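You operate a simulated robot arm through the tools that you are given. There is no shell and no other tool. Be economical: measure what you need, move in short steps, check, and stop when the job is done.

You run a simulated robot arm. Do the job below in one go: nothing can be reset, and whatever is moved stays where it is left.

## Task
On the white winder, rewind the blue roll, wipe the lint roller, then rewind the brown roll.
Fine: both come out even and stay on the black post; one wipe does it; leave the other rolls.
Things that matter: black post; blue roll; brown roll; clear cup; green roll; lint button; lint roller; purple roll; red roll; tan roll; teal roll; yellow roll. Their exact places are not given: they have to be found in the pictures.

Only the result counts: the job must be done as asked and must still hold three seconds after the hand-in. Knocking over, shifting, dropping, spilling or breaking anything else fails it.

## Robot
A 7-joint arm with a three-finger gripper on a trunk, on a base that drives. Base frame: it is fixed to the floor where the robot stands at the start and does not move with it; the origin is under the middle of the robot, x ahead of it, y to its left, z up; the surface under the hand at the start is at about z = 840. Readings come in mm, degrees, newtons and seconds.
With the tool pointing down near the work surface it reaches from about 100 to 880 mm from the robot's upright axis, wherever it stands. Its first joint turns from -166.0 to 166.0 degrees. Places, roughly: black post [500, -500, 1000]; clear cup [700, -300, 1300]; lint button [300, -200, 800]; lint roller [700, -200, 1000]. Payload 2.94 kg.
The tool frame sits at the grasp point between the pads (the TCP): z along the fingers, y along the line on which they close. The tips reach 30 mm beyond it. The gripper opens to 132 mm. The gripper's body begins 107 mm behind the TCP.
Orientation is told as [roll, pitch, yaw] about the base's x, y, z axes, in that order, counted from this pose: with the fingers straight down and closing along the base's y, the tool's x points along the base's -x, its y along +y and its z along -z.

## Interface
- The arm moves only by the tool play_rows. Its argument "series" is a list that holds one entry, the list of rows, each a list of 7 numbers: the turn, a rotation vector about the tool's x, y, z in degrees, then the shift along the tool's x, y, z in mm, then the gripper command, from -1 (shut) to 1 (fully open), values between in proportion. In form: [[[ax, ay, az, x, y, z, fingers], ...]]. A call has 1 to 20 rows; each row shifts and turns the commanded pose from where the row before left it, along the tool's axes as they then stand. A row lasts 0.2 s, in which the tool goes at most 50 mm and 8.6 degrees; a call with a longer step from one row to the next is refused whole, and so is a gripper value outside its range. Where a pose cannot be reached the arm comes as near as it can. A force on the tool above 40 N (or 10 N above the force at the start of the call, whichever is more), or a blocked arm, ends the call early, and 0.2 s more pass. The fingers move at their own pace and stop on an object; they squeeze with about 38 N. The grip force told is the motor's: it shows also when the fingers shut on nothing. Time passes only in rows, and 0.2 s behind the last, so rows that do not move let the fingers close. The reply holds the time, the measured pose of the TCP, the force on the tool along the base axes, the opening and the grip force, in the units named above and with some noise, with the torque about the TCP (base axes, N m) and any sound that the robot's microphone picked up.
- Cameras (640 x 400 px; columns grow to the right, rows downward): "scene" is now at [21.2, 144.3, 1835.8]; the picture's right is [-0.68, -0.73, 0.00], its down [-0.63, 0.58, -0.52] and it looks along [0.38, -0.36, -0.85] (base axes); focal length 276 px, centre (320, 200). "wrist" rides on the gripper at [72, 3, -144] in the tool frame; the picture's right is [-0.04, 1.00, 0.00], its down [-0.88, -0.04, -0.48] and it looks along [-0.48, -0.02, 0.88] (tool axes); focal length 256 px, centre (320, 200).
- snapshot(camera): a new picture of that camera. The clock stands still meanwhile.
- raise_lower(by): slides the trunk up (or, below 0, down) by that many mm; the arm and the scene camera ride with it, the base frame stays. It gives what a move gives, with no picture.
- steer(legs): drives the robot by 1 to 6 legs, each [ahead, left, turn to the left] in mm, mm and degrees, along the robot's own axes; the way and the turn of a leg run together, so that a leg with both is an arc; at most 1500 mm and 180 degrees a leg. The arm and the cameras ride along, it lands a little off, and it stops where it bumps. It gives what a move gives.
- turn_head(pan, tilt): turns the head with the scene camera to pan (to the left, within 143 degrees either way) and tilt (down, from -29 to 69), counted from straight ahead of the robot. It gives what a move gives.
- measure_at(camera, pixels): for up to 12 pixels [column, row] of the newest picture of that camera ("zoom" is the newest enlarged one), the place [x, y, z] in the base frame of the surface seen there, good to about 2 mm. The clock stands still meanwhile.
- enlarge(camera, box): a new picture of the part [left, top, right, bottom] of that camera's present view, enlarged. The clock stands still meanwhile.
- close_job(): hands the job in; it is judged then, once.

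Keep the steps short. Do not move on a guess: measure, check each grasp and each placing, and mend mistakes. In all there are 80 turns and 48 pictures (those below and enlarged ones count). Leave the gripper open and the arm clear of the work at the hand-in unless told otherwise, and finish with a single line.

The tools are called after "Emit:" by a JSON object that holds its "fn" and its "kwargs". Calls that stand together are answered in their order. play_rows: Moves the arm, as the interface text tells. Its arguments: {"type":"object","properties":{"series":{"type":"array"}},"required":["series"]} The other tools are called the same way: raise_lower (by) slides the trunk up or down; steer (legs) drives the base; turn_head (pan, tilt) turns the head that bears the scene camera; snapshot (camera) takes a picture; measure_at (camera, pixels) gives the place of the surface under pixels of a picture; enlarge (camera, box) takes an enlarged picture of a part of a camera's view; close_job () hands the job in.

At the start:

```text
clock: 0.0
eef_pos: [475.3, -146.9, 1419.1]
ee_rot: [0.0, 0.0, 0.1]
wrist_force: [0.2, 0.2, 0.1]
moment: [-0.01, 0.02, 0.02]
opening: 132.1
grip_force: 0.0
trunk travel left (down, up): [-350.0, 190.0]
robot x, y, heading: [-1.5, 2.5, -0.2]
head pan, tilt: [-42.8, 58.5]
```

scene: 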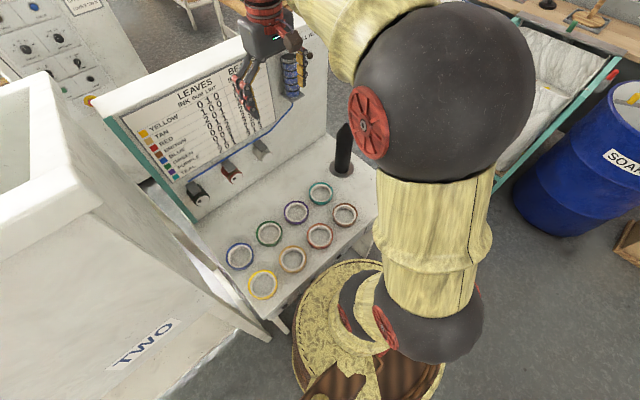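
wrist: 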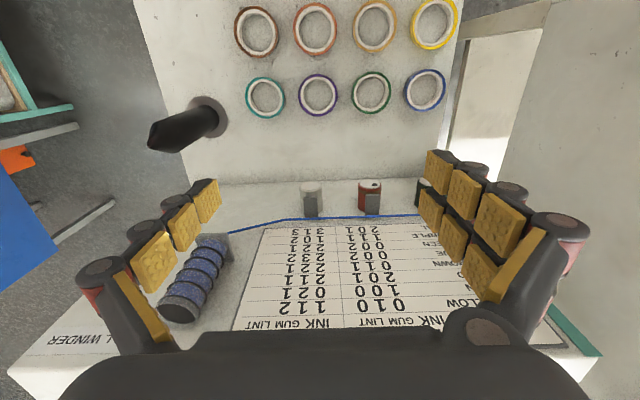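

I see the winder with a chart board, a row of buttons, a black post and eight rolls. First I enlarge the chart and the buttons to read them.

Emit:
{"fn": "enlarge", "kwargs": {"camera": "wrist", "box": [150, 170, 560, 350]}}

Emit:
{"fn": "enlarge", "kwargs": {"camera": "scene", "box": [100, 10, 360, 210]}}

```text
1.56 times, centred on (355, 260) of wrist
```

zoom: 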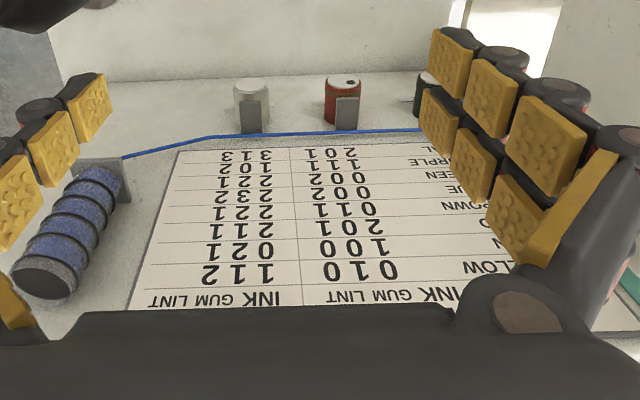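

```text
2.00 times, centred on (230, 110) of scene
```

zoom: 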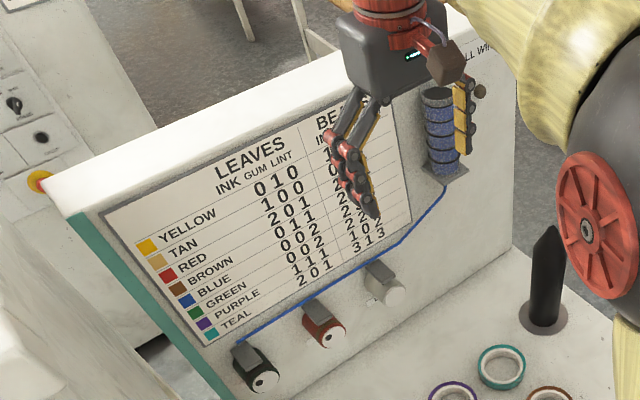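

The chart lists what each roll leaves and bears for ink, gum and lint. I measure the rolls, the post, the buttons and the blue cylinder next.

Emit:
{"fn": "measure_at", "kwargs": {"camera": "wrist", "pixels": [[236, 33], [293, 30], [351, 26], [413, 24], [247, 98], [300, 95], [353, 93], [406, 90], [265, 98], [152, 140], [212, 112], [250, 150]]}}

Emit:
{"fn": "measure_at", "kwargs": {"camera": "zoom", "pixels": [[264, 382], [330, 335], [396, 292], [245, 355], [316, 310], [380, 270], [440, 95], [442, 140], [445, 172], [545, 240], [545, 318], [500, 350]]}}

Emit:
{"fn": "measure_at", "kwargs": {"camera": "wrist", "pixels": [[312, 190], [311, 205], [370, 185], [372, 203], [210, 240], [185, 295], [180, 310], [200, 265], [300, 270], [300, 180]]}}

```text
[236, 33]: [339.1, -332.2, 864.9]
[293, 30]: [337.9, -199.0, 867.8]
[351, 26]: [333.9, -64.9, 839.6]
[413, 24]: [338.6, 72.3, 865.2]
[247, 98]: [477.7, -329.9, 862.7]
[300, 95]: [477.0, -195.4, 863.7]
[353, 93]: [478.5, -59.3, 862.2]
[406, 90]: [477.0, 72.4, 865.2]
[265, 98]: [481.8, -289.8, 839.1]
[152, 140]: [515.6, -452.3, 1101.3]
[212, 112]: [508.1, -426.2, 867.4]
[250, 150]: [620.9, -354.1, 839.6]
```

```text
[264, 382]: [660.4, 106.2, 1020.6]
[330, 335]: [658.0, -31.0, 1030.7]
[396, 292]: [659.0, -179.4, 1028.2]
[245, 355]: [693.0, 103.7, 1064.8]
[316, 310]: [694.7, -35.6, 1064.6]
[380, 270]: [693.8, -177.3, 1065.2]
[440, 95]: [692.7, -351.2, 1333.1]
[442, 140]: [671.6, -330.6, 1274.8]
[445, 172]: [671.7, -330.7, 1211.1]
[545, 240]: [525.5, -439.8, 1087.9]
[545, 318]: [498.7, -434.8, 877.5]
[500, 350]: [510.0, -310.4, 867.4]
```

```text
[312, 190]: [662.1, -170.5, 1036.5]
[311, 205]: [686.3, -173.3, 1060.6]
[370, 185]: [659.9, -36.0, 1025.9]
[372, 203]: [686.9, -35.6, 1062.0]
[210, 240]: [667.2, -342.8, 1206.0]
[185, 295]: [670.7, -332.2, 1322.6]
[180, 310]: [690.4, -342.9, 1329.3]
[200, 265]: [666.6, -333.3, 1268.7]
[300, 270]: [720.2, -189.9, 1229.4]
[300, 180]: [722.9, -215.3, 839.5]
```

Three rollers (black, red, white) sit at about x 660, z 1030, with the blue cup above right. The lint button should be on the front of the deck near [300,-200,800]; I turn the head to look there and at the left.

Emit:
{"fn": "turn_head", "kwargs": {"pan": -25, "tilt": 68}}

Emit:
{"fn": "snapshot", "kwargs": {"camera": "scene"}}

```text
clock: 0.8
eef_pos: [475.4, -146.2, 1419.1]
ee_rot: [0.0, 0.0, 0.0]
wrist_force: [0.3, -0.3, 0.1]
moment: [0.02, 0.02, -0.03]
opening: 131.8
grip_force: 0.1
trunk travel left (down, up): [-350.0, 190.0]
robot x, y, heading: [-0.8, 3.4, 0.2]
head pan, tilt: [-25.0, 68.0]
```

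```text
43 pictures are left
```

scene: 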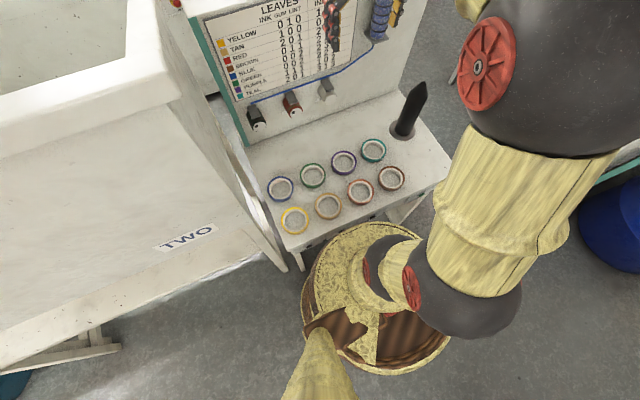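

Small dark marks show on the front edge near (372,216). I enlarge the front edge.

Emit:
{"fn": "enlarge", "kwargs": {"camera": "scene", "box": [260, 130, 450, 270]}}

```text
2.86 times, centred on (355, 200) of scene
```

zoom: 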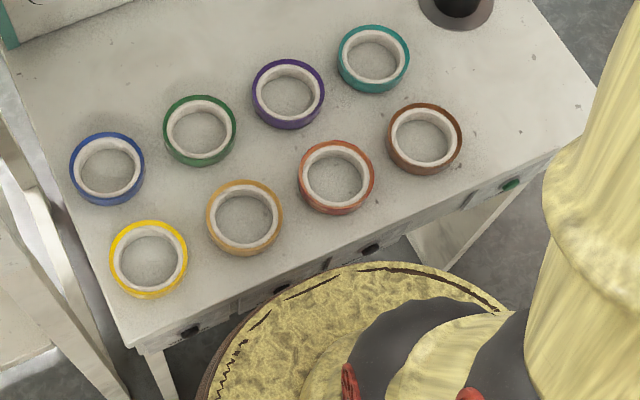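

The front panel has several buttons with labels hidden by the base. I look behind before backing up.

Emit:
{"fn": "turn_head", "kwargs": {"pan": 143, "tilt": 35}}

Emit:
{"fn": "snapshot", "kwargs": {"camera": "scene"}}

Emit:
{"fn": "turn_head", "kwargs": {"pan": -143, "tilt": 35}}

Emit:
{"fn": "snapshot", "kwargs": {"camera": "scene"}}

```text
clock: 3.4
eef_pos: [474.9, -147.7, 1419.2]
ee_rot: [0.0, 0.1, -0.1]
wrist_force: [-0.4, 0.4, 0.6]
moment: [0.02, 0.02, -0.02]
opening: 132.0
grip_force: 0.1
trunk travel left (down, up): [-350.0, 190.0]
robot x, y, heading: [-0.8, 0.6, -0.0]
head pan, tilt: [143.0, 35.0]
```

```text
41 pictures are left
```

scene: 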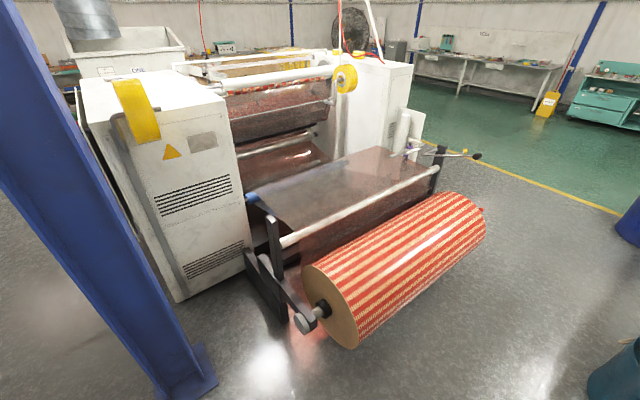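

```text
clock: 7.3
eef_pos: [474.1, -146.7, 1418.9]
ee_rot: [0.0, 0.1, -0.1]
wrist_force: [0.6, -0.1, -0.9]
moment: [0.01, 0.03, 0.0]
opening: 132.2
grip_force: 0.1
trunk travel left (down, up): [-350.0, 190.0]
robot x, y, heading: [3.3, 3.4, 0.0]
head pan, tilt: [-143.0, 35.0]
```

```text
40 pictures are left
```

scene: 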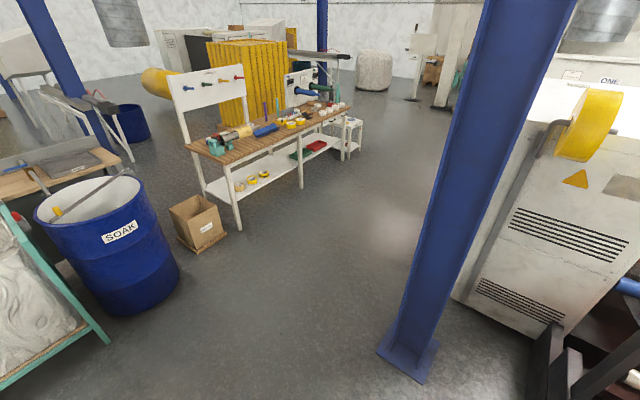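

A blue pillar stands about 1 m behind, so backing up 350 mm is safe. I back up and look at the front panel.

Emit:
{"fn": "steer", "kwargs": {"legs": [[-350, 0, 0]]}}

Emit:
{"fn": "turn_head", "kwargs": {"pan": -15, "tilt": 55}}

Emit:
{"fn": "snapshot", "kwargs": {"camera": "scene"}}

```text
clock: 9.6
eef_pos: [121.9, -147.2, 1419.8]
ee_rot: [-0.1, 0.1, 0.0]
wrist_force: [-0.1, -0.3, 0.5]
moment: [-0.01, -0.03, -0.02]
opening: 132.1
grip_force: 0.0
trunk travel left (down, up): [-350.0, 190.0]
robot x, y, heading: [-351.0, 1.1, 0.1]
head pan, tilt: [-143.0, 35.0]
```

```text
clock: 11.7
eef_pos: [121.6, -146.1, 1419.5]
ee_rot: [0.0, 0.1, 0.1]
wrist_force: [0.4, 0.1, 0.8]
moment: [0.02, 0.01, 0.02]
opening: 132.0
grip_force: 0.1
trunk travel left (down, up): [-350.0, 190.0]
robot x, y, heading: [-349.8, 0.7, -0.1]
head pan, tilt: [-15.0, 55.0]
```

```text
39 pictures are left
```

scene: 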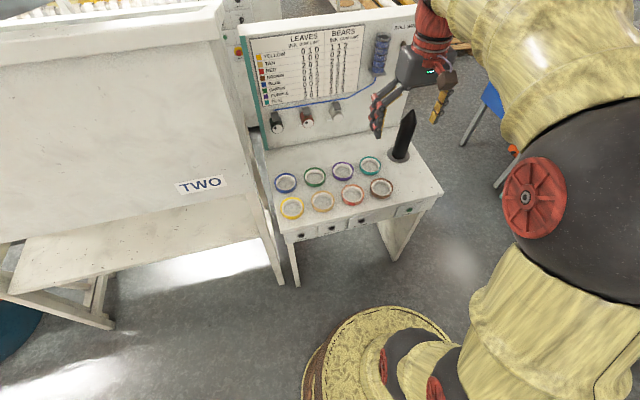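

Emit:
{"fn": "enlarge", "kwargs": {"camera": "scene", "box": [275, 190, 435, 250]}}

Emit:
{"fn": "enlarge", "kwargs": {"camera": "scene", "box": [240, 15, 420, 135]}}

```text
4.00 times, centred on (355, 220) of scene
```

zoom: 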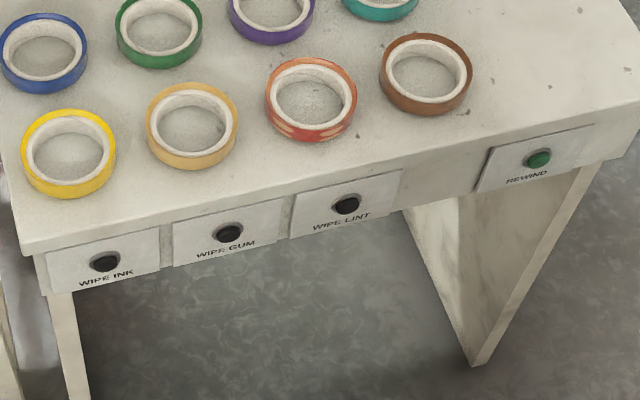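

```text
3.33 times, centred on (330, 75) of scene
```

zoom: 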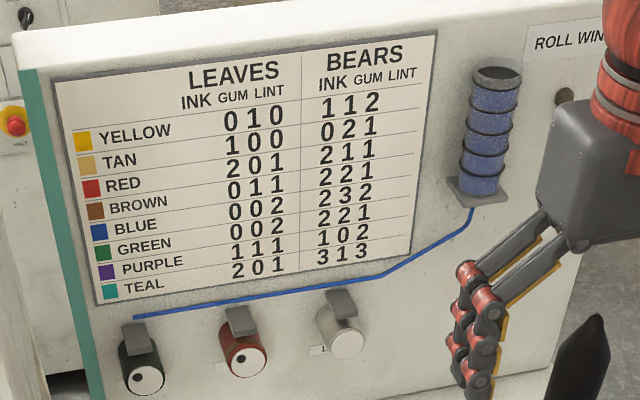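

The front panel reads WIPE INK, WIPE GUM, WIPE LINT, REWIND. I measure the buttons and panel from here (scene pixels), and take a closer look at the post and rollers.

Emit:
{"fn": "measure_at", "kwargs": {"camera": "scene", "pixels": [[361.7, 221], [409.5, 209.5], [359, 219], [409.5, 213.5], [360, 226], [354, 219], [416, 207], [403, 212], [330, 230], [330, 222]]}}

Emit:
{"fn": "enlarge", "kwargs": {"camera": "scene", "box": [340, 190, 440, 240]}}

Emit:
{"fn": "measure_at", "kwargs": {"camera": "zoom", "pixels": [[135, 200], [445, 122], [120, 200], [430, 125], [150, 225], [470, 110], [100, 215], [420, 140]]}}

```text
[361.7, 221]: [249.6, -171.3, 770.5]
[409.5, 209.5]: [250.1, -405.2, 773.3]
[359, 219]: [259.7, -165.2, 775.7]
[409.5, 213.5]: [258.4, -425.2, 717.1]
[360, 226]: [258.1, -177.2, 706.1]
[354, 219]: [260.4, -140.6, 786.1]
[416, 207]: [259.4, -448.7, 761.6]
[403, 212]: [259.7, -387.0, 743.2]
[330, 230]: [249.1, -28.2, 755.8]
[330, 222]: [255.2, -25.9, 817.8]
```

```text
6.40 times, centred on (390, 215) of scene
```

zoom: 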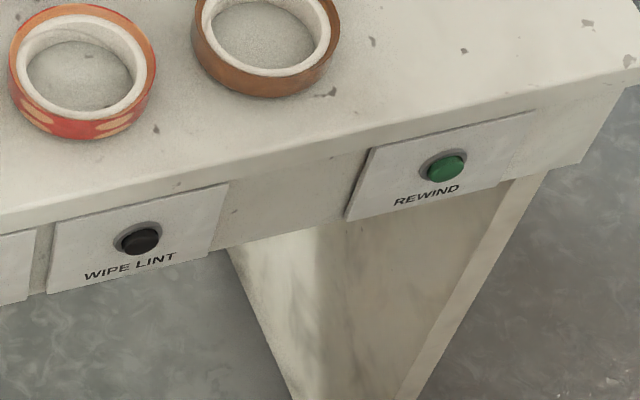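

```text
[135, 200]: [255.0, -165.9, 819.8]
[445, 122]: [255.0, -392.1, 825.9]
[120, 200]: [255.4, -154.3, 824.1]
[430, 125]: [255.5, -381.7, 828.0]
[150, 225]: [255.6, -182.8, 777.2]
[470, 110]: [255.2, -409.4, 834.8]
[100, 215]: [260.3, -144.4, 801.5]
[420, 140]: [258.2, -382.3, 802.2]
```

Emit:
{"fn": "measure_at", "kwargs": {"camera": "zoom", "pixels": [[144, 241], [449, 167], [128, 241], [432, 167], [160, 239], [464, 165], [144, 228], [449, 155], [144, 252], [449, 178], [144, 262], [300, 150]]}}

```text
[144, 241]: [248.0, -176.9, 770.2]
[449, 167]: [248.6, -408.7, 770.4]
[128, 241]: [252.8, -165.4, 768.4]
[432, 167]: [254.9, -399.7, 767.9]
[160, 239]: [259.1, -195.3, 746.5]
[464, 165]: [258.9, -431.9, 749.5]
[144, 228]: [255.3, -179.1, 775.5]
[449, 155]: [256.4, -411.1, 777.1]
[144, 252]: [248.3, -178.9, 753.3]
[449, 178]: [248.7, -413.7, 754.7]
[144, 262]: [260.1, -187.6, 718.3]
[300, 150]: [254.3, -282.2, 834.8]
```

Buttons: lint at about (248,-176,762), rewind at (248,-409,762), pointing toward me. I drive forward 150 mm so rolls, post and buttons are all in reach, then look with the scene camera and wrist.

Emit:
{"fn": "steer", "kwargs": {"legs": [[150, 0, 0]]}}

Emit:
{"fn": "snapshot", "kwargs": {"camera": "wrist"}}

Emit:
{"fn": "snapshot", "kwargs": {"camera": "scene"}}

```text
clock: 13.0
eef_pos: [274.0, -146.7, 1417.7]
ee_rot: [0.0, 0.0, -0.1]
wrist_force: [1.1, 0.3, -0.6]
moment: [-0.04, 0.06, 0.0]
opening: 131.8
grip_force: 0.1
trunk travel left (down, up): [-350.0, 190.0]
robot x, y, heading: [-199.9, 2.1, -0.2]
head pan, tilt: [-15.0, 55.0]
```

```text
35 pictures are left
```

wrist: 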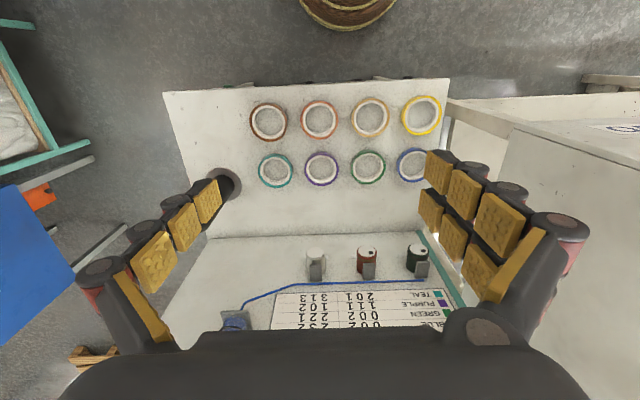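

```text
34 pictures are left
```

scene: 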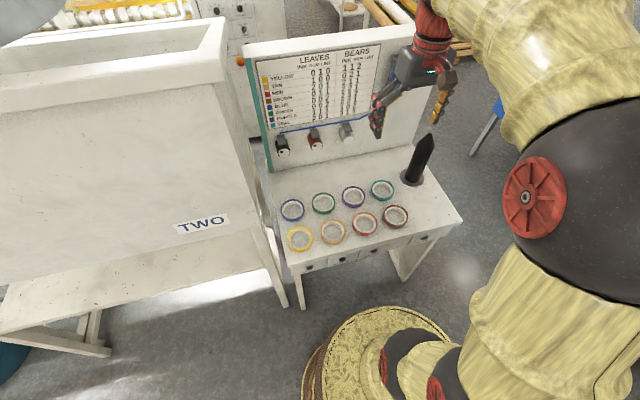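

I enlarge the deck and measure the blue, brown and post geometry, plus the white vat edge at left.

Emit:
{"fn": "enlarge", "kwargs": {"camera": "scene", "box": [270, 130, 450, 260]}}

Emit:
{"fn": "measure_at", "kwargs": {"camera": "scene", "pixels": [[222, 25], [218, 75], [235, 160], [255, 222], [240, 120]]}}

```text
3.08 times, centred on (360, 195) of scene
```

zoom: 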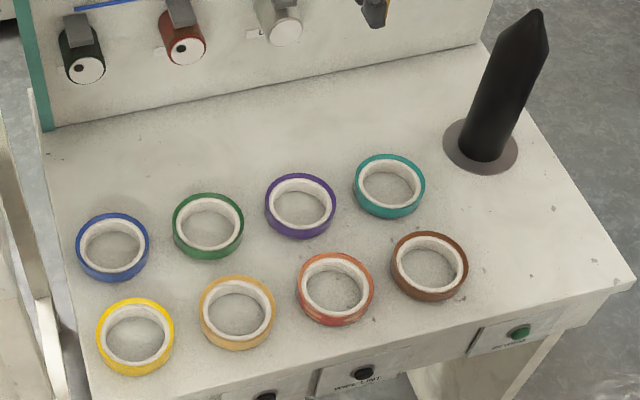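

```text
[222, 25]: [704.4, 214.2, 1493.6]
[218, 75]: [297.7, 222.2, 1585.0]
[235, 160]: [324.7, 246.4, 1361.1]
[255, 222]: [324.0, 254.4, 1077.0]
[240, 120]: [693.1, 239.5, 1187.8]
```

Emit:
{"fn": "measure_at", "kwargs": {"camera": "zoom", "pixels": [[78, 245], [147, 236], [110, 214], [114, 268], [80, 245], [145, 237], [87, 244], [138, 238], [110, 221], [114, 260], [112, 243]]}}

Emit:
{"fn": "measure_at", "kwargs": {"camera": "zoom", "pixels": [[393, 263], [465, 265], [432, 233], [428, 287], [400, 264], [458, 266], [432, 240], [428, 280], [430, 260]]}}

Emit:
{"fn": "measure_at", "kwargs": {"camera": "zoom", "pixels": [[446, 140], [515, 160], [480, 170], [465, 160], [500, 162], [463, 140], [505, 150], [500, 35], [546, 50], [525, 13], [536, 12], [520, 60]]}}

```text
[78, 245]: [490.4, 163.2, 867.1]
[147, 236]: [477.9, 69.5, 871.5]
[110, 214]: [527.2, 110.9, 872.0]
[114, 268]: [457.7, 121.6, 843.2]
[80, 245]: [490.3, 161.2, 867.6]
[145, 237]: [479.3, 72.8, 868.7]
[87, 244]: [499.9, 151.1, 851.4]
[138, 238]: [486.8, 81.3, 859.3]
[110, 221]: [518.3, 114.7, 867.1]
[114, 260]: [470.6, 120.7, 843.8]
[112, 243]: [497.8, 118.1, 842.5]
```

```text
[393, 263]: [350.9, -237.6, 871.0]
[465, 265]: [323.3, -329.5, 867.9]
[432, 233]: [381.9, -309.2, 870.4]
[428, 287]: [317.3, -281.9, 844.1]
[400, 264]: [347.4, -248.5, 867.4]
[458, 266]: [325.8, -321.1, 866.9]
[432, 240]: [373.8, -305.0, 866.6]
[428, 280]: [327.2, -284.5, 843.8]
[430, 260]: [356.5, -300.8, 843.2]
```

```text
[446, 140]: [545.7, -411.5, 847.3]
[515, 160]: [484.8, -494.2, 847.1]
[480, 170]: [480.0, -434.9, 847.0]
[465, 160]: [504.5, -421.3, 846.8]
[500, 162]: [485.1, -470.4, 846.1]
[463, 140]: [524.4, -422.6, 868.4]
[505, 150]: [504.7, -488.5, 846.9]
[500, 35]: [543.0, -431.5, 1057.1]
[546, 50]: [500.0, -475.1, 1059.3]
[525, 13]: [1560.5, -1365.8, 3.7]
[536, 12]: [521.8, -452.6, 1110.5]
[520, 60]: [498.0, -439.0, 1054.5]
```

Blue centre ≈(480,116), outer radius ≈48, top 868; brown ≈(338,-285); post ≈(520,-453), tall (tip 1110), so I will hold the rolls with the tool tilted 45° so the palm stays clear of the post. First I move level to above blue at z≈1150.

Emit:
{"fn": "play_rows", "kwargs": {"series": [[[0, 0, 0, -19.4, 25.9, 26.8, 0.9], [0, 0, 0, -19.4, 25.9, 26.8, 0.9], [0, 0, 0, -19.4, 25.9, 26.8, 0.9], [0, 0, 0, -19.4, 25.9, 26.8, 0.9], [0, 0, 0, -19.4, 25.9, 26.8, 0.9], [0, 0, 0, -19.4, 25.9, 26.8, 0.9], [0, 0, 0, -19.4, 25.9, 26.8, 0.9], [0, 0, 0, -19.4, 25.9, 26.8, 0.9], [0, 0, 0, -19.4, 25.9, 26.8, 0.9], [0, 0, 0, -19.4, 25.9, 26.8, 0.9], [0, 0, 0, 0, 0, 0, 0.9]]]}}

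Emit:
{"fn": "snapshot", "kwargs": {"camera": "wrist"}}

```text
clock: 15.4
eef_pos: [466.9, 111.1, 1152.8]
ee_rot: [0.1, 0.1, -0.2]
wrist_force: [0.2, 0.2, 0.3]
moment: [0.02, -0.01, 0.01]
opening: 125.6
grip_force: 0.0
trunk travel left (down, up): [-350.0, 190.0]
robot x, y, heading: [-201.1, 3.1, -0.2]
head pan, tilt: [-15.0, 55.0]
```

```text
32 pictures are left
```

wrist: 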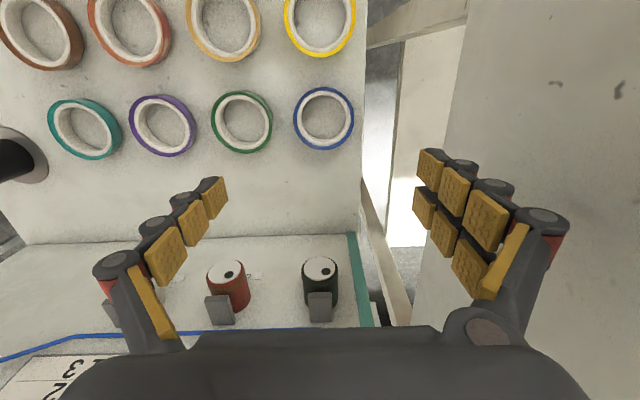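

I measure blue's top rim and the flange from this better view.

Emit:
{"fn": "measure_at", "kwargs": {"camera": "wrist", "pixels": [[296, 116], [352, 116], [322, 89], [325, 149], [302, 116], [347, 116], [323, 96], [324, 136], [240, 116], [214, 116], [271, 116]]}}

Emit:
{"fn": "enlarge", "kwargs": {"camera": "wrist", "box": [190, 230, 360, 336]}}

```text
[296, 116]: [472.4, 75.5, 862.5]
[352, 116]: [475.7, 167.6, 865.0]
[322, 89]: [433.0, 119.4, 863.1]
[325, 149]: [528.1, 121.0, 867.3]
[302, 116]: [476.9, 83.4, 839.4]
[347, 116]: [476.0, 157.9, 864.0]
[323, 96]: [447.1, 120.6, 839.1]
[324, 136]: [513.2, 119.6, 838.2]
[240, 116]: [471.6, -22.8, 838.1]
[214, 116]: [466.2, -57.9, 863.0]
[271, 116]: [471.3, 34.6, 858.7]
```

```text
3.76 times, centred on (275, 283) of wrist
```

zoom: 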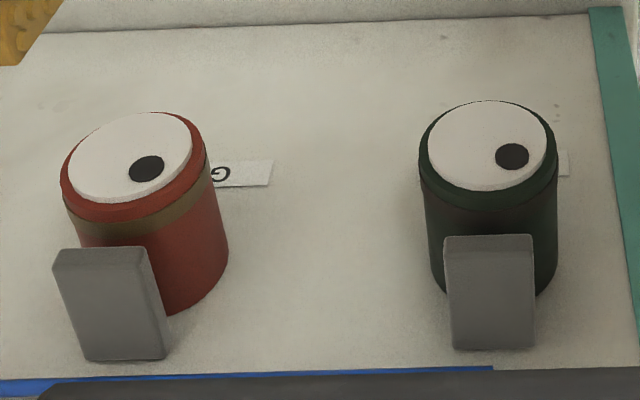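

Blue centre ≈(480.5,120). The red roller shows one gum band; rolls bear that. Now I yaw 20° left and tilt the fingers 45° forward in place.

Emit:
{"fn": "play_rows", "kwargs": {"series": [[[0, 0, -6.667, 0, 0, 0, 0.9], [0, 0, -6.667, 0, 0, 0, 0.9], [0, 0, -6.666, 0, 0, 0, 0.9], [0, -7.5, 0, 0, 0, 0, 0.9], [0, -7.5, 0, 0, 0, 0, 0.9], [0, -7.5, 0, 0, 0, 0, 0.9], [0, -7.5, 0, 0, 0, 0, 0.9], [0, -7.5, 0, 0, 0, 0, 0.9], [0, -7.5, 0, 0, 0, 0, 0.9], [0, 0, 0, 0, 0, 0, 0.9]]]}}

Emit:
{"fn": "snapshot", "kwargs": {"camera": "scene"}}

```text
clock: 17.6
eef_pos: [468.6, 112.7, 1150.2]
ee_rot: [0.0, -45.0, 20.0]
wrist_force: [0.0, 0.7, -0.6]
moment: [0.01, -0.02, 0.02]
opening: 125.1
grip_force: 0.1
trunk travel left (down, up): [-350.0, 190.0]
robot x, y, heading: [-200.7, 0.2, -0.2]
head pan, tilt: [-15.0, 55.0]
```

```text
30 pictures are left
```

scene: 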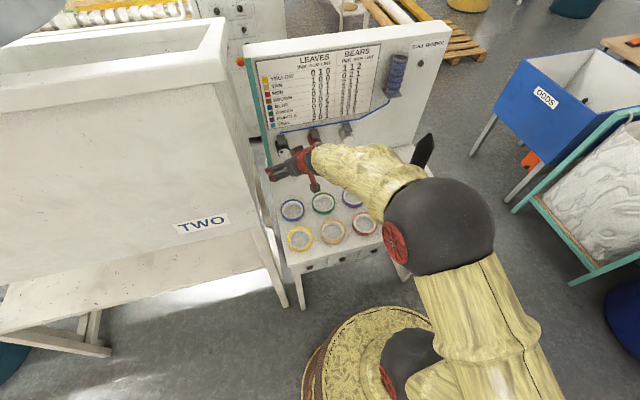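

The tilt is correct and the arm comes from the right, clear of the vat. I lower straight down to z≈905 and check.

Emit:
{"fn": "play_rows", "kwargs": {"series": [[[0, 0, 0, 28.9, 0.5, 28.9, 0.9], [0, 0, 0, 28.9, 0.5, 28.9, 0.9], [0, 0, 0, 28.9, 0.5, 28.9, 0.9], [0, 0, 0, 28.9, 0.5, 28.9, 0.9], [0, 0, 0, 28.9, 0.5, 28.9, 0.9], [0, 0, 0, 28.9, 0.2, 28.9, 0.9], [0, 0, 0, 0, 0, 0, 0.9]]]}}

Emit:
{"fn": "snapshot", "kwargs": {"camera": "wrist"}}

```text
clock: 19.2
eef_pos: [465.8, 114.4, 904.3]
ee_rot: [0.0, -45.0, 19.9]
wrist_force: [0.1, -1.0, -0.1]
moment: [-0.01, -0.02, -0.03]
opening: 125.6
grip_force: 0.0
trunk travel left (down, up): [-350.0, 190.0]
robot x, y, heading: [-202.6, 2.1, 0.0]
head pan, tilt: [-15.0, 55.0]
```

```text
29 pictures are left
```

wrist: 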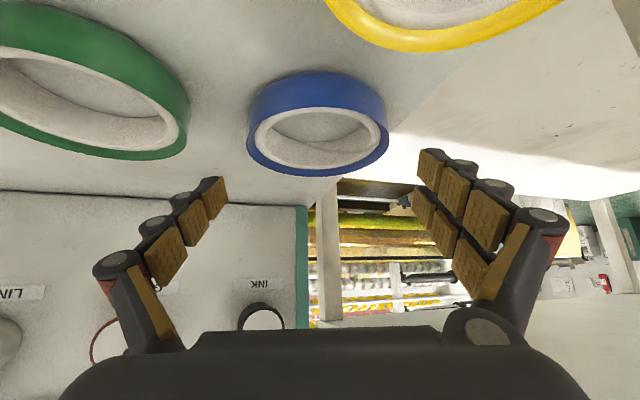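

The ring is centred between the fingers. I lower 34 mm, 2 mm forward.

Emit:
{"fn": "play_rows", "kwargs": {"series": [[[0, 0, 0, 11.1, 0.4, 12.9, 0.9], [0, 0, 0, 11.1, 0.4, 12.9, 0.9], [0, 0, 0, 0, 0, 0, 0.9], [0, 0, 0, 0, 0, 0, 0.9]]]}}

Emit:
{"fn": "snapshot", "kwargs": {"camera": "wrist"}}

```text
clock: 20.2
eef_pos: [469.6, 116.2, 870.6]
ee_rot: [0.0, -45.1, 19.9]
wrist_force: [0.5, 0.1, 0.6]
moment: [-0.01, 0.02, 0.01]
opening: 125.5
grip_force: 0.0
trunk travel left (down, up): [-350.0, 190.0]
robot x, y, heading: [-200.3, -2.2, -0.1]
head pan, tilt: [-15.0, 55.0]
```

```text
28 pictures are left
```

wrist: 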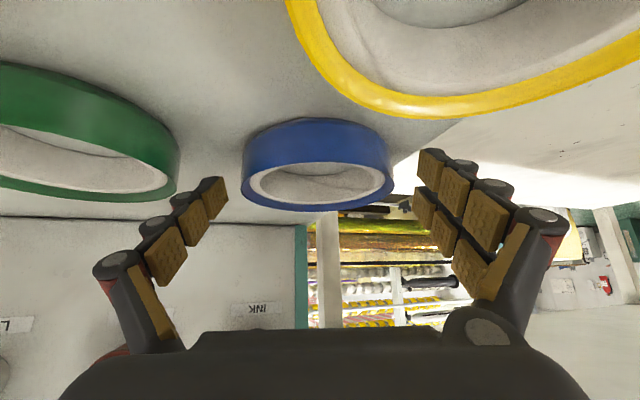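

Fingers straddle the blue ring. I close and read the opening (expect about 95).

Emit:
{"fn": "play_rows", "kwargs": {"series": [[[0, 0, 0, 0, 0, 0, -1], [0, 0, 0, 0, 0, 0, -1], [0, 0, 0, 0, 0, 0, -1], [0, 0, 0, 0, 0, 0, -1], [0, 0, 0, 0, 0, 0, -1]]]}}

```text
clock: 21.4
eef_pos: [468.1, 116.3, 872.0]
ee_rot: [0.0, -45.0, 19.9]
wrist_force: [-1.1, 0.6, 3.7]
moment: [0.02, 0.16, 0.02]
opening: 97.3
grip_force: 37.6
trunk travel left (down, up): [-350.0, 190.0]
robot x, y, heading: [-201.0, 2.8, -0.2]
head pan, tilt: [-15.0, 55.0]
```

Gripped at 97 mm, 38 N. I lift 310 mm straight up and check.

Emit:
{"fn": "play_rows", "kwargs": {"series": [[[0, 0, 0, -10, 0, -10, -1], [0, 0, 0, -23.2, 0, -23.2, -1], [0, 0, 0, -31, 0, -31, -1], [0, 0, 0, -31, 0, -31, -1], [0, 0, 0, -31, 0, -31, -1], [0, 0, 0, -31, 0, -31, -1], [0, 0, 0, -31, 0, -31, -1], [0, 0, 0, -31, 0, -31, -1], [0, 0, 0, 0, 0, 0, -1]]]}}

Emit:
{"fn": "snapshot", "kwargs": {"camera": "wrist"}}

```text
clock: 23.4
eef_pos: [468.4, 114.3, 1183.2]
ee_rot: [0.0, -44.8, 20.0]
wrist_force: [-1.0, -0.7, -0.4]
moment: [0.0, 0.02, 0.0]
opening: 97.2
grip_force: 37.6
trunk travel left (down, up): [-350.0, 190.0]
robot x, y, heading: [-203.8, 0.1, 0.0]
head pan, tilt: [-15.0, 55.0]
```

```text
27 pictures are left
```

wrist: 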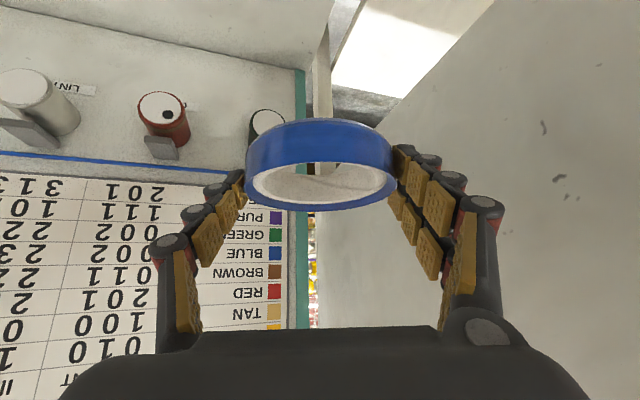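

Blue is held level. I move it right and turn the tool back to yaw 0, staying above the post tip and stopping short of the post.

Emit:
{"fn": "play_rows", "kwargs": {"series": [[[0, 0, 0, 10.36, -40.3, -10.36, -1], [0, 0, 0, 10.36, -40.3, -10.36, -1], [0, 0, 0, 10.36, -40.3, -10.36, -1], [0, 0, 0, 10.36, -40.3, -10.36, -1], [0, 0, 0, 10.36, -40.3, -10.36, -1], [0, 0, 0, 10.36, -40.3, -10.36, -1], [0, 0, 0, 10.36, -40.3, -10.36, -1], [4.71, 0, 4.71, 0, 0, 0, -1], [4.71, 0, 4.71, 0, 0, 0, -1], [4.71, 0, 4.71, 0, 0, 0, -1], [0, 0, 0, 0, -35, 0, -1], [0, 0, 0, 0, -35, 0, -1], [0, 0, 0, 0, -35, 0, -1], [0, 0, 0, 0, -35, 0, -1], [0, 0, 0, 0, 0, 0, -1]]]}}

Emit:
{"fn": "snapshot", "kwargs": {"camera": "wrist"}}

Emit:
{"fn": "snapshot", "kwargs": {"camera": "scene"}}

```text
clock: 26.6
eef_pos: [469.7, -327.5, 1181.6]
ee_rot: [0.0, -45.0, 0.0]
wrist_force: [-0.5, 0.1, -1.4]
moment: [0.01, -0.01, 0.02]
opening: 97.2
grip_force: 38.3
trunk travel left (down, up): [-350.0, 190.0]
robot x, y, heading: [-201.5, 1.2, -0.0]
head pan, tilt: [-15.0, 55.0]
```

```text
26 pictures are left
```

wrist: 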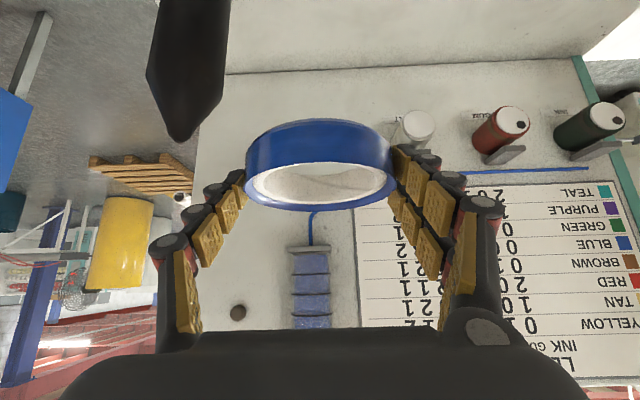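

```text
25 pictures are left
```

scene: 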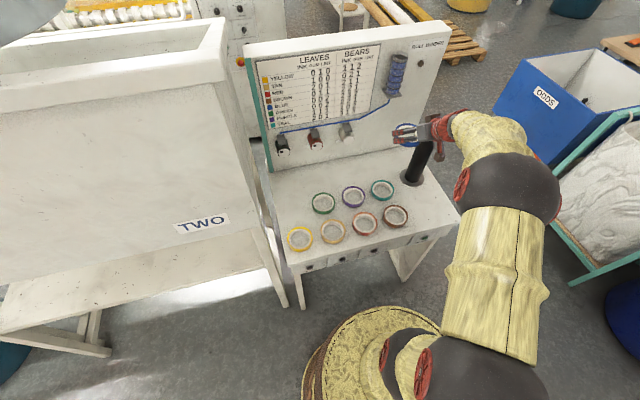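

I measure the post tip and edges, and the ring's rims in the wrist picture.

Emit:
{"fn": "measure_at", "kwargs": {"camera": "wrist", "pixels": [[181, 136], [181, 133], [152, 60], [223, 60], [188, 60], [160, 20], [220, 20], [190, 20], [320, 164], [321, 207], [256, 180], [388, 182]]}}

```text
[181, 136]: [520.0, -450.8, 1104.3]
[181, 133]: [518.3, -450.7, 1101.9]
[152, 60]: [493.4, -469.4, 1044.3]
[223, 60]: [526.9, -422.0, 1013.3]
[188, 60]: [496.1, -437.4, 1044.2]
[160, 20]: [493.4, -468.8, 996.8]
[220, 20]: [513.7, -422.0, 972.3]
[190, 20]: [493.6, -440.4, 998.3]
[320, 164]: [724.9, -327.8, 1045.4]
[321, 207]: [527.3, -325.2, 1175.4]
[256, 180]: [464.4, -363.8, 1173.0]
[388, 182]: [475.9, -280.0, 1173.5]
```

Post centre ≈(521,-451), radius ≈28; ring hole radius ≈38, ring centre ≈11.5 mm ahead of the TCP. I go over the post at (509.5,-451) and check there.

Emit:
{"fn": "play_rows", "kwargs": {"series": [[[0, 0, 0, -7.03, -30.9, 7.03, -1], [0, 0, 0, -7.03, -30.9, 7.03, -1], [0, 0, 0, -7.03, -30.9, 7.03, -1], [0, 0, 0, -7.03, -30.9, 7.03, -1], [0, 0, 0, 0, 0, 0, -1], [0, 0, 0, 0, 0, 0, -1]]]}}

Emit:
{"fn": "snapshot", "kwargs": {"camera": "wrist"}}

```text
clock: 28.0
eef_pos: [505.4, -450.0, 1181.7]
ee_rot: [0.0, -44.9, 0.0]
wrist_force: [-1.1, -0.1, -0.1]
moment: [-0.01, -0.01, -0.02]
opening: 97.2
grip_force: 37.6
trunk travel left (down, up): [-350.0, 190.0]
robot x, y, heading: [-200.1, -1.4, 0.0]
head pan, tilt: [-15.0, 55.0]
```

```text
24 pictures are left
```

wrist: 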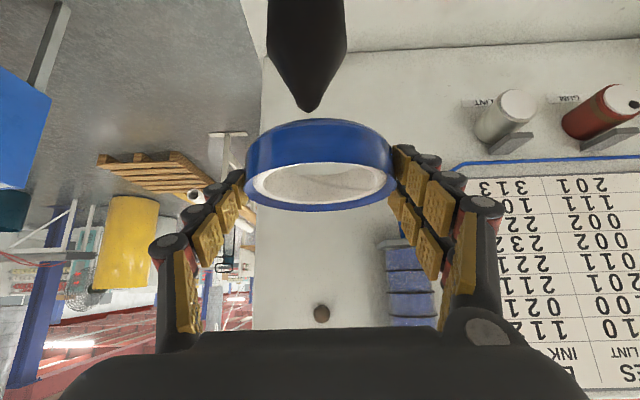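

Emit:
{"fn": "measure_at", "kwargs": {"camera": "wrist", "pixels": [[308, 108], [308, 104], [269, 40], [345, 40], [308, 40], [308, 10], [269, 10], [343, 10], [321, 207], [290, 40], [325, 40]]}}

```text
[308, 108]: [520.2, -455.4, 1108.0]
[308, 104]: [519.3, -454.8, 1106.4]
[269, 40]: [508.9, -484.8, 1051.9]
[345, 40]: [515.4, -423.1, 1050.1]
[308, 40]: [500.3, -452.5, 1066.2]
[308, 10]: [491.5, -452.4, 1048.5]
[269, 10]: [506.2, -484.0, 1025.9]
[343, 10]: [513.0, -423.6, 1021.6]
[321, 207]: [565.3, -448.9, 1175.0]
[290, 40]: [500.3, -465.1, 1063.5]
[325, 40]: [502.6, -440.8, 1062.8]
```

Post centre ≈(521.5,-454), r≈30; ring centre ≈(517.5,-449.5). I shift 4 mm forward, 4.5 mm right and lower 110 mm gently over the tip.

Emit:
{"fn": "play_rows", "kwargs": {"series": [[[0, 0, 0, -2.8, -4.5, 2.8, -1], [0, 0, 0, 0, 0, 0, -1], [0, 0, 0, 13, 0, 13, -1], [0, 0, 0, 13, 0, 13, -1], [0, 0, 0, 13, 0, 13, -1], [0, 0, 0, 13, 0, 13, -1], [0, 0, 0, 13, 0, 13, -1], [0, 0, 0, 13, 0, 13, -1], [0, 0, 0, 0, 0, 0, -1]]]}}

Emit:
{"fn": "snapshot", "kwargs": {"camera": "wrist"}}

```text
clock: 30.0
eef_pos: [510.4, -453.1, 1070.7]
ee_rot: [0.0, -44.9, -0.2]
wrist_force: [0.8, -5.4, -1.6]
moment: [-0.1, 0.01, -0.04]
opening: 97.1
grip_force: 38.3
trunk travel left (down, up): [-350.0, 190.0]
robot x, y, heading: [-204.2, -0.5, -0.1]
head pan, tilt: [-15.0, 55.0]
```

```text
23 pictures are left
```

wrist: 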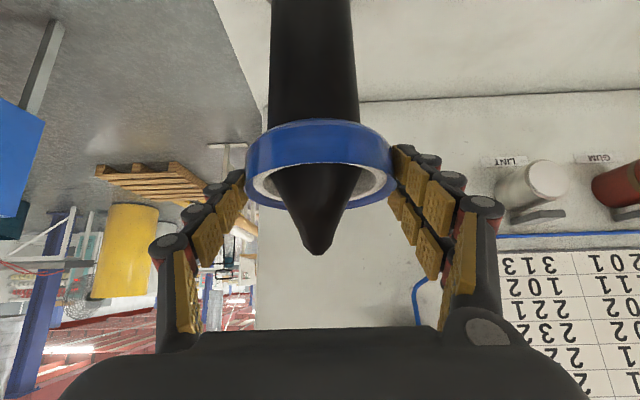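

The ring is over the tip, with a light side force in -y. I shift 3 mm right and lower on 60 mm.

Emit:
{"fn": "play_rows", "kwargs": {"series": [[[0, 0, 0, 0, -3, 0, -1], [0, 0, 0, 0, 0, 0, -1], [0, 0, 0, 10.6, 0, 10.6, -1], [0, 0, 0, 10.6, 0, 10.6, -1], [0, 0, 0, 10.6, 0, 10.6, -1], [0, 0, 0, 10.6, 0, 10.6, -1], [0, 0, 0, 0, 0, 0, -1]]]}}

Emit:
{"fn": "snapshot", "kwargs": {"camera": "wrist"}}

```text
clock: 31.6
eef_pos: [511.5, -455.9, 1011.9]
ee_rot: [0.0, -45.0, 0.0]
wrist_force: [0.2, 0.4, 0.2]
moment: [0.03, 0.0, -0.01]
opening: 96.8
grip_force: 38.1
trunk travel left (down, up): [-350.0, 190.0]
robot x, y, heading: [-203.1, 0.1, 0.1]
head pan, tilt: [-15.0, 55.0]
```

```text
22 pictures are left
```

wrist: 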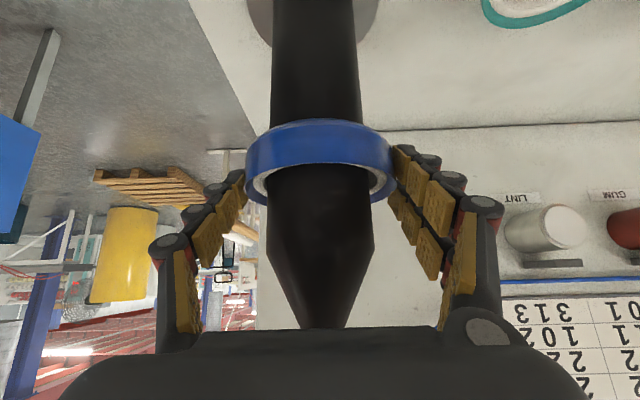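

Clear with no force. I lower 126 mm more to just above the flange.

Emit:
{"fn": "play_rows", "kwargs": {"series": [[[0, 0, 0, 14.8, 0, 14.8, -1], [0, 0, 0, 14.8, 0, 14.8, -1], [0, 0, 0, 14.8, 0, 14.8, -1], [0, 0, 0, 14.8, 0, 14.8, -1], [0, 0, 0, 14.8, 0, 14.8, -1], [0, 0, 0, 14.8, 0, 14.8, -1], [0, 0, 0, 0, 0, 0, -1], [0, 0, 0, 0, 0, 0, -1]]]}}

Emit:
{"fn": "snapshot", "kwargs": {"camera": "wrist"}}

```text
clock: 33.4
eef_pos: [512.9, -455.7, 884.9]
ee_rot: [0.0, -45.0, 0.0]
wrist_force: [-1.2, -0.9, -0.6]
moment: [-0.03, -0.01, 0.0]
opening: 97.0
grip_force: 37.8
trunk travel left (down, up): [-350.0, 190.0]
robot x, y, heading: [-201.5, -2.9, 0.1]
head pan, tilt: [-15.0, 55.0]
```

```text
21 pictures are left
```

wrist: 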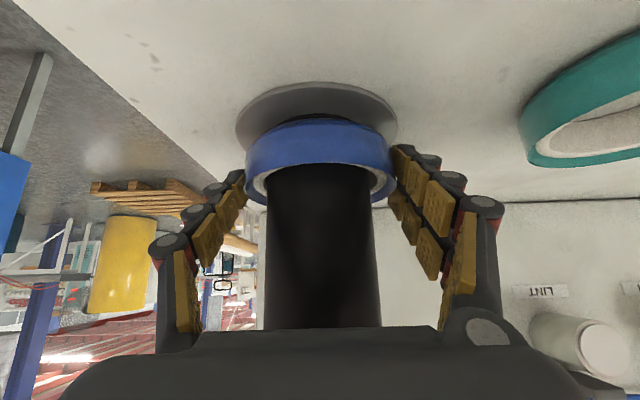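

I lower in 1.5 mm steps until the flange takes it.

Emit:
{"fn": "play_rows", "kwargs": {"series": [[[0, 0, 0, 1.1, 0, 1.1, -1], [0, 0, 0, 1.1, 0, 1.1, -1], [0, 0, 0, 1.1, 0, 1.1, -1], [0, 0, 0, 0.7, 0, 0.7, -1], [0, 0, 0, 0, 0, 0, -1]]]}}

```text
clock: 34.6
eef_pos: [512.3, -455.5, 879.4]
ee_rot: [-0.1, -45.0, 0.0]
wrist_force: [-0.5, -0.3, -0.7]
moment: [0.0, 0.03, 0.0]
opening: 97.0
grip_force: 38.0
trunk travel left (down, up): [-350.0, 190.0]
robot x, y, heading: [-201.5, 3.5, 0.0]
head pan, tilt: [-15.0, 55.0]
```

Emit:
{"fn": "play_rows", "kwargs": {"series": [[[0, 0, 0, 0.7, 0, 0.7, -1], [0, 0, 0, 0.7, 0, 0.7, -1], [0, 0, 0, 0, 0, 0, -1]]]}}

```text
clock: 35.4
eef_pos: [511.8, -456.6, 877.7]
ee_rot: [0.0, -45.1, -0.2]
wrist_force: [-0.2, 0.1, -0.4]
moment: [0.01, -0.02, 0.0]
opening: 97.2
grip_force: 38.3
trunk travel left (down, up): [-350.0, 190.0]
robot x, y, heading: [-199.6, -1.9, -0.0]
head pan, tilt: [-15.0, 55.0]
```

Still no contact; I lower up to 4 mm more.

Emit:
{"fn": "play_rows", "kwargs": {"series": [[[0, 0, 0, 0.7, 0, 0.7, -1], [0, 0, 0, 0.7, 0, 0.7, -1], [0, 0, 0, 0.7, 0, 0.7, -1], [0, 0, 0, 0, 0, 0, -1]]]}}

```text
clock: 36.4
eef_pos: [511.5, -456.6, 875.7]
ee_rot: [0.0, -45.1, 0.0]
wrist_force: [-0.2, -0.3, 2.0]
moment: [0.08, -0.08, -0.03]
opening: 97.0
grip_force: 37.4
trunk travel left (down, up): [-350.0, 190.0]
robot x, y, heading: [-200.0, 0.9, -0.0]
head pan, tilt: [-15.0, 55.0]
```

First contact felt. I open to about 112 mm and back out along the tool axis, then up a bit.

Emit:
{"fn": "play_rows", "kwargs": {"series": [[[0, 0, 0, 0, 0, 0, 0.7], [0, 0, 0, 0, 0, 0, 0.7], [0, 0, 0, 0, 0, 0, 0.7], [0, 0, 0, 0, 0, -20, 0.7], [0, 0, 0, 0, 0, -40, 0.7], [0, 0, 0, 0, 0, -40, 0.7], [0, 0, 0, 0, 0, -40, 0.7], [0, 0, 0, 0, 0, -40, 0.7], [0, 0, 0, 0, 0, 0, 0.7]]]}}

Emit:
{"fn": "snapshot", "kwargs": {"camera": "wrist"}}

```text
clock: 38.4
eef_pos: [385.4, -457.0, 1002.5]
ee_rot: [0.0, -45.0, 0.0]
wrist_force: [0.8, 0.7, -0.6]
moment: [0.0, -0.02, 0.02]
opening: 112.0
grip_force: 0.2
trunk travel left (down, up): [-350.0, 190.0]
robot x, y, heading: [-204.2, -2.4, -0.1]
head pan, tilt: [-15.0, 55.0]
```

```text
20 pictures are left
```

wrist: 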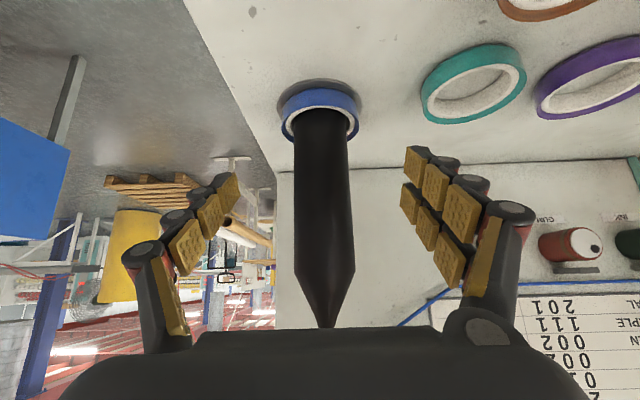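

Blue sits flat on the post flange. I close the fingers and move back to x≈180, y≈-409, in front of the deck.

Emit:
{"fn": "play_rows", "kwargs": {"series": [[[0, 0, 0, 24.2, 8, -24.2, -1], [0, 0, 0, 24.2, 8, -24.2, -1], [0, 0, 0, 24.2, 8, -24.2, -1], [0, 0, 0, 24.2, 8, -24.2, -1], [0, 0, 0, 24.2, 8, -24.2, -1], [0, 0, 0, 24.2, 8, -24.2, -1], [0, 0, 0, 0, 0, 0, -1], [0, 0, 0, 0, 0, 0, -1]]]}}

Emit:
{"fn": "snapshot", "kwargs": {"camera": "wrist"}}

```text
clock: 40.2
eef_pos: [175.8, -407.4, 1002.1]
ee_rot: [0.0, -45.1, 0.0]
wrist_force: [0.1, -0.9, 0.8]
moment: [0.03, 0.0, 0.01]
opening: 0.3
grip_force: 16.0
trunk travel left (down, up): [-350.0, 190.0]
robot x, y, heading: [-201.9, -3.1, -0.3]
head pan, tilt: [-15.0, 55.0]
```

```text
19 pictures are left
```

wrist: 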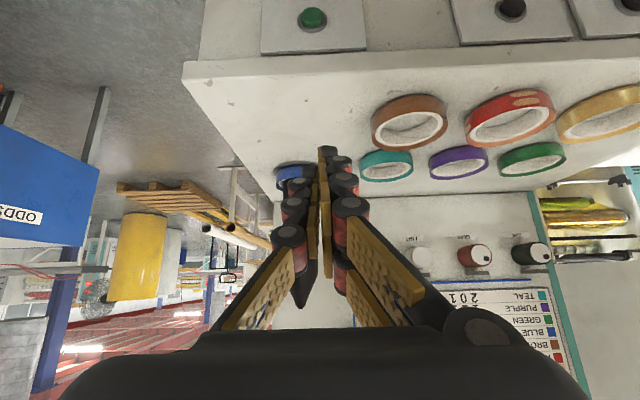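

Both buttons are in view at (312,18) and (512,8); I measure them.

Emit:
{"fn": "measure_at", "kwargs": {"camera": "wrist", "pixels": [[312, 18], [304, 18], [320, 18], [312, 11], [312, 25], [512, 8], [505, 8], [520, 8], [512, 3], [512, 14]]}}

```text
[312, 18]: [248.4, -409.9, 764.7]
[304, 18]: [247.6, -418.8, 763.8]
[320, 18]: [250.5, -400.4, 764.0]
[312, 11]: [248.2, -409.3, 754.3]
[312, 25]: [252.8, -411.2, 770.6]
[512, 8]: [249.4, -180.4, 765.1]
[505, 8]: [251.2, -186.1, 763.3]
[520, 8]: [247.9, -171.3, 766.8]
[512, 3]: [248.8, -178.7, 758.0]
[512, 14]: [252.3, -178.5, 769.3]
```

I lower to z≈775 with the finger corner level with the rewind button (y -410).

Emit:
{"fn": "play_rows", "kwargs": {"series": [[[0, 0, 0, 26.75, -0.5, 26.75, -1], [0, 0, 0, 26.75, -0.5, 26.75, -1], [0, 0, 0, 26.75, -0.5, 26.75, -1], [0, 0, 0, 26.75, -0.5, 26.75, -1], [0, 0, 0, 26.75, -0.5, 26.75, -1], [0, 0, 0, 26.75, 0, 26.75, -1], [0, 0, 0, 0, 0, 0, -1]]]}}

Emit:
{"fn": "snapshot", "kwargs": {"camera": "wrist"}}

```text
clock: 41.8
eef_pos: [178.5, -410.6, 774.6]
ee_rot: [-0.1, -45.0, 0.0]
wrist_force: [0.0, -0.2, -0.2]
moment: [0.01, -0.03, 0.03]
opening: 0.2
grip_force: 28.2
trunk travel left (down, up): [-350.0, 190.0]
robot x, y, heading: [-199.6, 0.4, -0.1]
head pan, tilt: [-15.0, 55.0]
```

```text
18 pictures are left
```

wrist: 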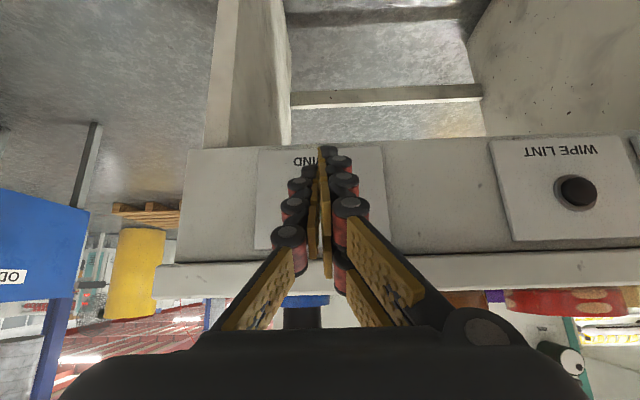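

Aligned with the rewind button. I advance 36 mm then 2 mm steps pressing it, and watch force and sound.

Emit:
{"fn": "play_rows", "kwargs": {"series": [[[0, 0, 0, -12.7, 0, 12.7, -1], [0, 0, 0, -12.7, 0, 12.7, -1], [0, 0, 0, -1.4, 0, 1.4, -1], [0, 0, 0, -1.4, 0, 1.4, -1], [0, 0, 0, -1.4, 0, 1.4, -1], [0, 0, 0, -1.4, 0, 1.4, -1], [0, 0, 0, 0, 0, 0, -1]]]}}

```text
clock: 43.4
eef_pos: [220.0, -410.1, 776.0]
ee_rot: [0.0, -45.0, -0.1]
wrist_force: [-8.7, 1.1, 3.5]
moment: [-0.01, -0.07, 0.04]
opening: 0.0
grip_force: 29.0
trunk travel left (down, up): [-350.0, 190.0]
robot x, y, heading: [-202.4, -1.2, 0.1]
head pan, tilt: [-15.0, 55.0]
heard: click
```

A click was heard. I back off 45 mm and wait a little, listening.

Emit:
{"fn": "play_rows", "kwargs": {"series": [[[0, 0, 0, 15.9, 0, -15.9, -1], [0, 0, 0, 15.9, 0, -15.9, -1], [0, 0, 0, 0, 0, 0, -1], [0, 0, 0, 0, 0, 0, -1], [0, 0, 0, 0, 0, 0, -1], [0, 0, 0, 0, 0, 0, -1], [0, 0, 0, 0, 0, 0, -1], [0, 0, 0, 0, 0, 0, -1], [0, 0, 0, 0, 0, 0, -1], [0, 0, 0, 0, 0, 0, -1]]]}}

Emit:
{"fn": "snapshot", "kwargs": {"camera": "scene"}}

```text
clock: 45.6
eef_pos: [176.2, -410.3, 775.3]
ee_rot: [0.1, -45.0, -0.1]
wrist_force: [0.1, 0.0, -0.3]
moment: [-0.01, -0.01, -0.01]
opening: 0.0
grip_force: 28.4
trunk travel left (down, up): [-350.0, 190.0]
robot x, y, heading: [-204.5, 0.1, -0.1]
head pan, tilt: [-15.0, 55.0]
```

```text
17 pictures are left
```

scene: 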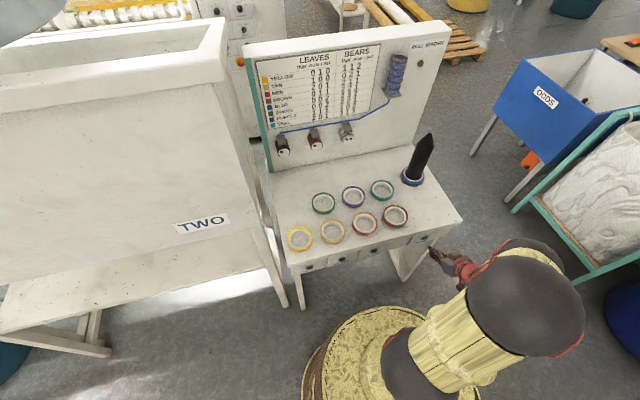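

I enlarge the rollers and post to see what the rewind did.

Emit:
{"fn": "enlarge", "kwargs": {"camera": "scene", "box": [265, 45, 445, 195]}}

```text
2.67 times, centred on (355, 120) of scene
```

zoom: 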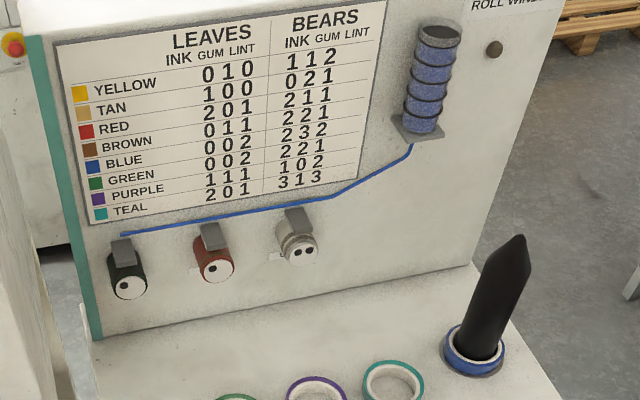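

The lint roller now shows 2 dots (ink 1, gum 1), so blue's rewind worked. Next I slide left to y≈-178, in front of WIPE LINT.

Emit:
{"fn": "play_rows", "kwargs": {"series": [[[0, 0, 0, 0, 38.7, 0, -1], [0, 0, 0, 0, 38.7, 0, -1], [0, 0, 0, 0, 38.7, 0, -1], [0, 0, 0, 0, 38.7, 0, -1], [0, 0, 0, 0, 38.7, 0, -1], [0, 0, 0, 0, 38.7, 0, -1], [0, 0, 0, 0, 0, 0, -1]]]}}

Emit:
{"fn": "snapshot", "kwargs": {"camera": "wrist"}}

```text
clock: 47.2
eef_pos: [218.9, -238.9, 807.7]
ee_rot: [2.0, -44.4, -1.1]
wrist_force: [-0.5, 0.6, 0.6]
moment: [0.0, 0.0, 0.0]
opening: 0.0
grip_force: 28.5
out of reach, approached as far as the arm can: row 4, 5, 6
trunk travel left (down, up): [-350.0, 190.0]
robot x, y, heading: [-200.1, 0.8, -0.2]
head pan, tilt: [-15.0, 55.0]
```

```text
15 pictures are left
```

wrist: 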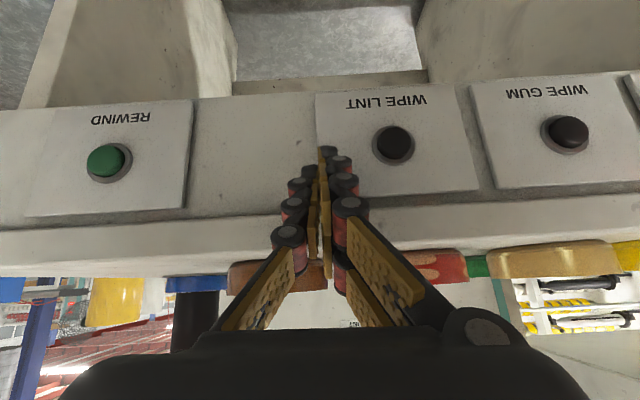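

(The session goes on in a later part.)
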